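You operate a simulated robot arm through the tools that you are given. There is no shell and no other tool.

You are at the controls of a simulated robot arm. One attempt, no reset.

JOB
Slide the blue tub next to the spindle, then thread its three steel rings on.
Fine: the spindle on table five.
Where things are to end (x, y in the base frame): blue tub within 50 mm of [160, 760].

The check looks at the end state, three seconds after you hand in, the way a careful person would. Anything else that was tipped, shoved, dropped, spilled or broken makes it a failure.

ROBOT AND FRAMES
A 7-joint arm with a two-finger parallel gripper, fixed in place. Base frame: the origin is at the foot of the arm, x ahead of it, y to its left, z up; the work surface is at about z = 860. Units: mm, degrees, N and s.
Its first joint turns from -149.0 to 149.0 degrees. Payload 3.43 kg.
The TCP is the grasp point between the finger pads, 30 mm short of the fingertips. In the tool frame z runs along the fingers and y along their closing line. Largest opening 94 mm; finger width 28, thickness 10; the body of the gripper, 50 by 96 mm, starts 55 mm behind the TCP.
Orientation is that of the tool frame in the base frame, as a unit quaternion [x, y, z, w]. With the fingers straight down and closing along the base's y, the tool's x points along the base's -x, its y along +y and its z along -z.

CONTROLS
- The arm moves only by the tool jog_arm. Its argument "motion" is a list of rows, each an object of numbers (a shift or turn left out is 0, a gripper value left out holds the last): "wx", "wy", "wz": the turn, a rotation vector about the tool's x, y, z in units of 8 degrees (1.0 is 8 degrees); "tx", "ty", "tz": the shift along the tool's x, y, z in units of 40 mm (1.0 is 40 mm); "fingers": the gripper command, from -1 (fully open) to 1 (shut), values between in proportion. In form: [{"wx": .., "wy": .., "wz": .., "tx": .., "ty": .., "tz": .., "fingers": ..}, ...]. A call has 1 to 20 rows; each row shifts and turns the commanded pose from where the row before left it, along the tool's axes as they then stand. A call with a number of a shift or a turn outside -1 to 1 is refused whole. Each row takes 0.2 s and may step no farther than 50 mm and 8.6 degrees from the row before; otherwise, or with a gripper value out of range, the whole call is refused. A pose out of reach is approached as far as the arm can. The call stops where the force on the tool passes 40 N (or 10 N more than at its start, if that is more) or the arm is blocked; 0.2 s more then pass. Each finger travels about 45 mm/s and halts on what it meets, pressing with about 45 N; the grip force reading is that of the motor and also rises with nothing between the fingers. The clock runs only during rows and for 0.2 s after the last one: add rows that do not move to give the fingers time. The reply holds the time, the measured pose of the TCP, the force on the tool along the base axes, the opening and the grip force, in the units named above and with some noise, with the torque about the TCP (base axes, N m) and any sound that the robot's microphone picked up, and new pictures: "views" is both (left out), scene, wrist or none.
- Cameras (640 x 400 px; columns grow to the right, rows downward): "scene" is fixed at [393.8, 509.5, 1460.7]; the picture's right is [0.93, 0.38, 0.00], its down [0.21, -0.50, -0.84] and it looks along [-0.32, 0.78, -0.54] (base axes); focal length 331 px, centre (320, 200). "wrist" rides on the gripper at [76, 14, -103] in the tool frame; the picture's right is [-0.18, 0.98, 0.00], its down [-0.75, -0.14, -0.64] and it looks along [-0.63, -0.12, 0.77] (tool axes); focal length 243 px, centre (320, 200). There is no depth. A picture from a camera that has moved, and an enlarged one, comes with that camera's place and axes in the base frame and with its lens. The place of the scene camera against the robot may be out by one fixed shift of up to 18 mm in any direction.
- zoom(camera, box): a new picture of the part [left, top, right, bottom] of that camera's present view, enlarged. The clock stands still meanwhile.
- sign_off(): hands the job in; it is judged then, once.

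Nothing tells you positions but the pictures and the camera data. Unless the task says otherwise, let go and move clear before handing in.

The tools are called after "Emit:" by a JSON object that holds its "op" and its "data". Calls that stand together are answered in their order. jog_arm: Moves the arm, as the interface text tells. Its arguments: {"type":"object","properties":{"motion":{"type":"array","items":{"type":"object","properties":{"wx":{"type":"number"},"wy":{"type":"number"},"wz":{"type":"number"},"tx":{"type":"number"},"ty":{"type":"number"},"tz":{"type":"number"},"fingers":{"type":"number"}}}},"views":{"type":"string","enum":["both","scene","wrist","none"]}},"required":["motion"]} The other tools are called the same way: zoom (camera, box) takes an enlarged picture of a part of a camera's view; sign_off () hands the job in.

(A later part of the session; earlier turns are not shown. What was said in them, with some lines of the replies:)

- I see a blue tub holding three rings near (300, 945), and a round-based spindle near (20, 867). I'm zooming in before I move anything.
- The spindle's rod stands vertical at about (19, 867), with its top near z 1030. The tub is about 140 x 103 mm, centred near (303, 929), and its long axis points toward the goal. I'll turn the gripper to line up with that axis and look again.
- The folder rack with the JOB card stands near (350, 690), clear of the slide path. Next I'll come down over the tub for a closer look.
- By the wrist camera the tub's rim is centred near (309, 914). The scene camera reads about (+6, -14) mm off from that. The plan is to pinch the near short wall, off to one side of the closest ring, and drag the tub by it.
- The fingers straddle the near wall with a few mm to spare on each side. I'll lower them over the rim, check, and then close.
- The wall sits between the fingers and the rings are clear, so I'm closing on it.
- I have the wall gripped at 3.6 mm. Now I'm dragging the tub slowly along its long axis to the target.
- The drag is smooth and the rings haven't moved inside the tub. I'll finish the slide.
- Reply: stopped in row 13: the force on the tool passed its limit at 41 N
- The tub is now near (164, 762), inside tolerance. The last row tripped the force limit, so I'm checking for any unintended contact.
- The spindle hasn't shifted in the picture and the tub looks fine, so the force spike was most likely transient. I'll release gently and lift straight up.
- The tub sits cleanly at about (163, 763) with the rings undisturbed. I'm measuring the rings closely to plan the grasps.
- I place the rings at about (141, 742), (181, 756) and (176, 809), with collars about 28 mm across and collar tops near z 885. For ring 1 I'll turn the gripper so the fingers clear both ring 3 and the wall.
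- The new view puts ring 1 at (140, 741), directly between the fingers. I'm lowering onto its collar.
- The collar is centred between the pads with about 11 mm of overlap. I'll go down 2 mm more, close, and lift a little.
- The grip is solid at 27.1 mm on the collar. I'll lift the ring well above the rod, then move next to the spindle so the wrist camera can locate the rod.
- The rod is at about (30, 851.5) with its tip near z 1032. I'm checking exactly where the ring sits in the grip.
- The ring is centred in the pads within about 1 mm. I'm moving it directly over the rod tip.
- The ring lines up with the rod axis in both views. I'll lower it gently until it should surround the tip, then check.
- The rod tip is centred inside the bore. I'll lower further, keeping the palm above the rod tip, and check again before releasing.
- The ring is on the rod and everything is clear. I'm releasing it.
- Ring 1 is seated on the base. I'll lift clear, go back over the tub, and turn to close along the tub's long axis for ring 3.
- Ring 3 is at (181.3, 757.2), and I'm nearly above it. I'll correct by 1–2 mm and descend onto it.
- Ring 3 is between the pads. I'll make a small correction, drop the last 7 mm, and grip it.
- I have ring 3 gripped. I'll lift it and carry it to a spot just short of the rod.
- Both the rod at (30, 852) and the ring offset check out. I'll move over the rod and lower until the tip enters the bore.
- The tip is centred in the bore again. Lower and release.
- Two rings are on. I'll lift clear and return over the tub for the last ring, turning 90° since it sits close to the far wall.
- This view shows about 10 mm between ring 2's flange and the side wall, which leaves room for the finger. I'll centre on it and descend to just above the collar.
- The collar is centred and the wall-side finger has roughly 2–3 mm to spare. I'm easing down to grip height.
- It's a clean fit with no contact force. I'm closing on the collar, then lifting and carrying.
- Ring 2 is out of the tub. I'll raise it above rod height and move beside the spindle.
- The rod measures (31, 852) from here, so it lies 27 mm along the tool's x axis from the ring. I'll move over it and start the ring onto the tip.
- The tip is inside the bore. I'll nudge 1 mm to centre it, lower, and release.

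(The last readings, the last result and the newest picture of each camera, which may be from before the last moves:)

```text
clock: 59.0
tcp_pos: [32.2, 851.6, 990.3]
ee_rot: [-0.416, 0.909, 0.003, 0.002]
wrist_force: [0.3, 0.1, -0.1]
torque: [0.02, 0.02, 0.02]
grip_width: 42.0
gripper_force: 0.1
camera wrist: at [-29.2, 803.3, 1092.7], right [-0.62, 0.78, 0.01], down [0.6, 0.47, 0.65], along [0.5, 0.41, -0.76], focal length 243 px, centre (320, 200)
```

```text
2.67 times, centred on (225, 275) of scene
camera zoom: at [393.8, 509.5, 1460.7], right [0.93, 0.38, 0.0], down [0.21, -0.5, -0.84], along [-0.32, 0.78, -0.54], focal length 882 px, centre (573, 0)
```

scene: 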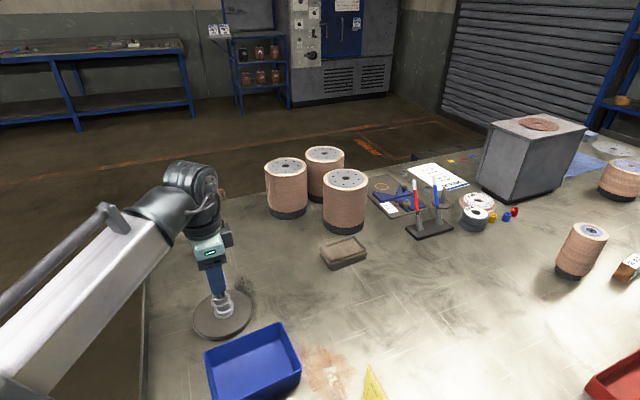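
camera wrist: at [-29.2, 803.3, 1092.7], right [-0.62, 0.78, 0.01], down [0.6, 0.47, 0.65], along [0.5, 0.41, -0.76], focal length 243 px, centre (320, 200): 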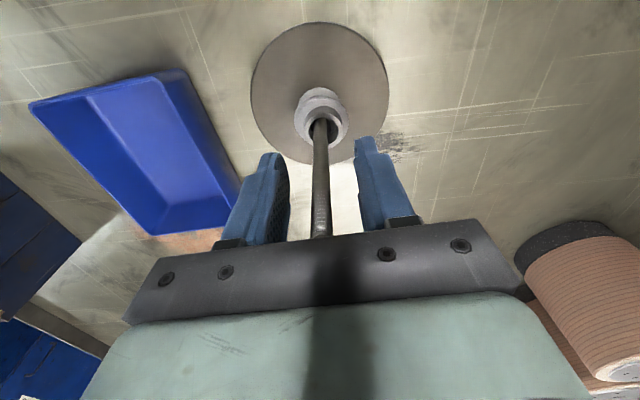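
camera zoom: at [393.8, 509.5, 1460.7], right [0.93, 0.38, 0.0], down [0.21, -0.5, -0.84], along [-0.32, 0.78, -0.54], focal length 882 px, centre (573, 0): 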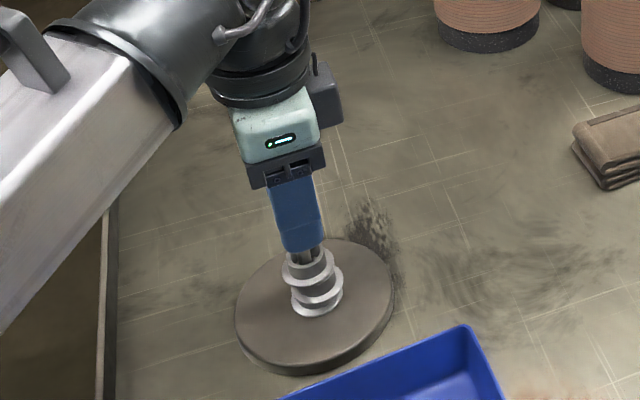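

All three rings are stacked on the spindle. I'll rise straight up and clear, then check the final scene.

Emit:
{"op": "jog_arm", "data": {"motion": [{"tz": -0.5}, {"tz": -0.66}, {"tz": -0.66}, {"tz": -0.8}, {"tz": -0.8}, {"tz": -0.8}, {"ty": 0.6, "tx": 0.5}, {"ty": 0.6, "tx": 0.5}, {"ty": 0.6, "tx": 0.5}, {}], "views": "both"}}

Emit:
{"op": "zoom", "data": {"camera": "scene", "box": [150, 220, 350, 400]}}

```text
clock: 61.2
tcp_pos: [-62.7, 853.3, 1158.9]
ee_rot: [-0.417, 0.909, 0.003, 0.002]
wrist_force: [-0.3, -0.1, 0.5]
torque: [-0.02, -0.03, -0.01]
grip_width: 42.2
gripper_force: 0.0
camera wrist: at [-123.6, 804.0, 1262.1], right [-0.62, 0.78, 0.01], down [0.6, 0.47, 0.65], along [0.5, 0.41, -0.76], focal length 243 px, centre (320, 200)
```

scene: 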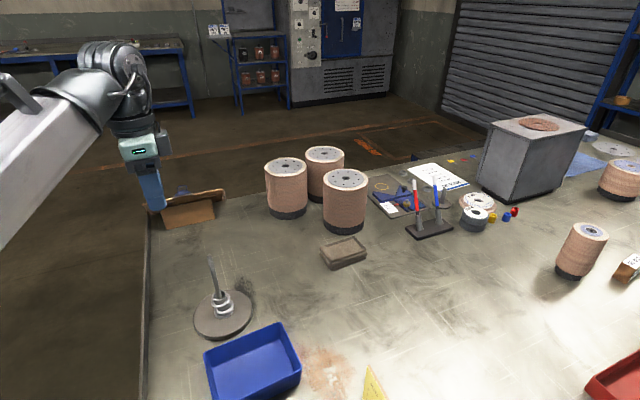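
wrist: 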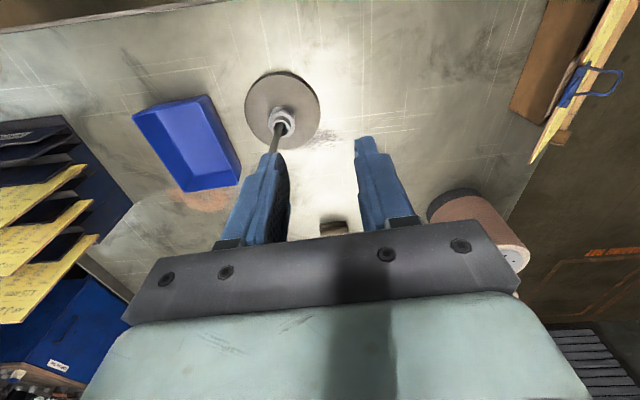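

```text
2.22 times, centred on (250, 310) of scene
camera zoom: at [393.8, 509.5, 1460.7], right [0.93, 0.38, 0.0], down [0.21, -0.5, -0.84], along [-0.32, 0.78, -0.54], focal length 736 px, centre (476, -44)
```

zoom: 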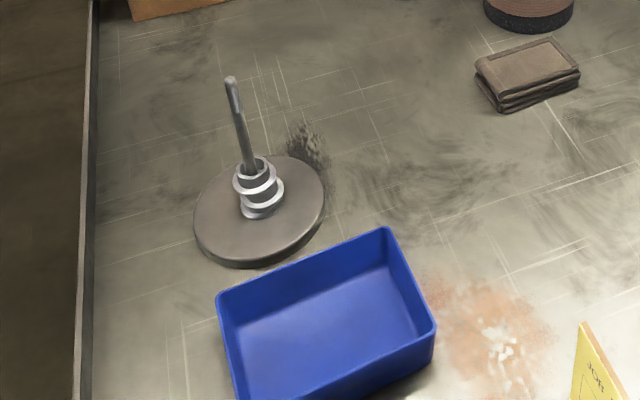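

All three rings are on the spindle. The empty tub sits at about (165, 758), within tolerance, nothing else looks moved, and the gripper is open and clear. I'm handing the job in.

Emit:
{"op": "sign_off", "data": {}}

```text
The job is handed in.
```

The job is handed in: the blue tub is beside the spindle and all three steel rings are threaded on the rod.

- **Tub:** It ended at about (165, 758), measured from the wrist camera, so it is well inside the 50 mm allowance around (160, 760). It is now empty.
- **Rings:** I lowered each one onto the rod and then let go, so it dropped roughly the last 80 mm or less. The palm could not go lower without touching the rod tip. They are stacked on the base.
- **Force limit:** The 40 N stop tripped once, at the very end of the tub slide. The spindle had not moved in the pictures and the tub looked fine, so I took it as a brief spike.
- **Everything else:** Nothing else looked moved in the final pictures. The gripper is open and clear of the table.
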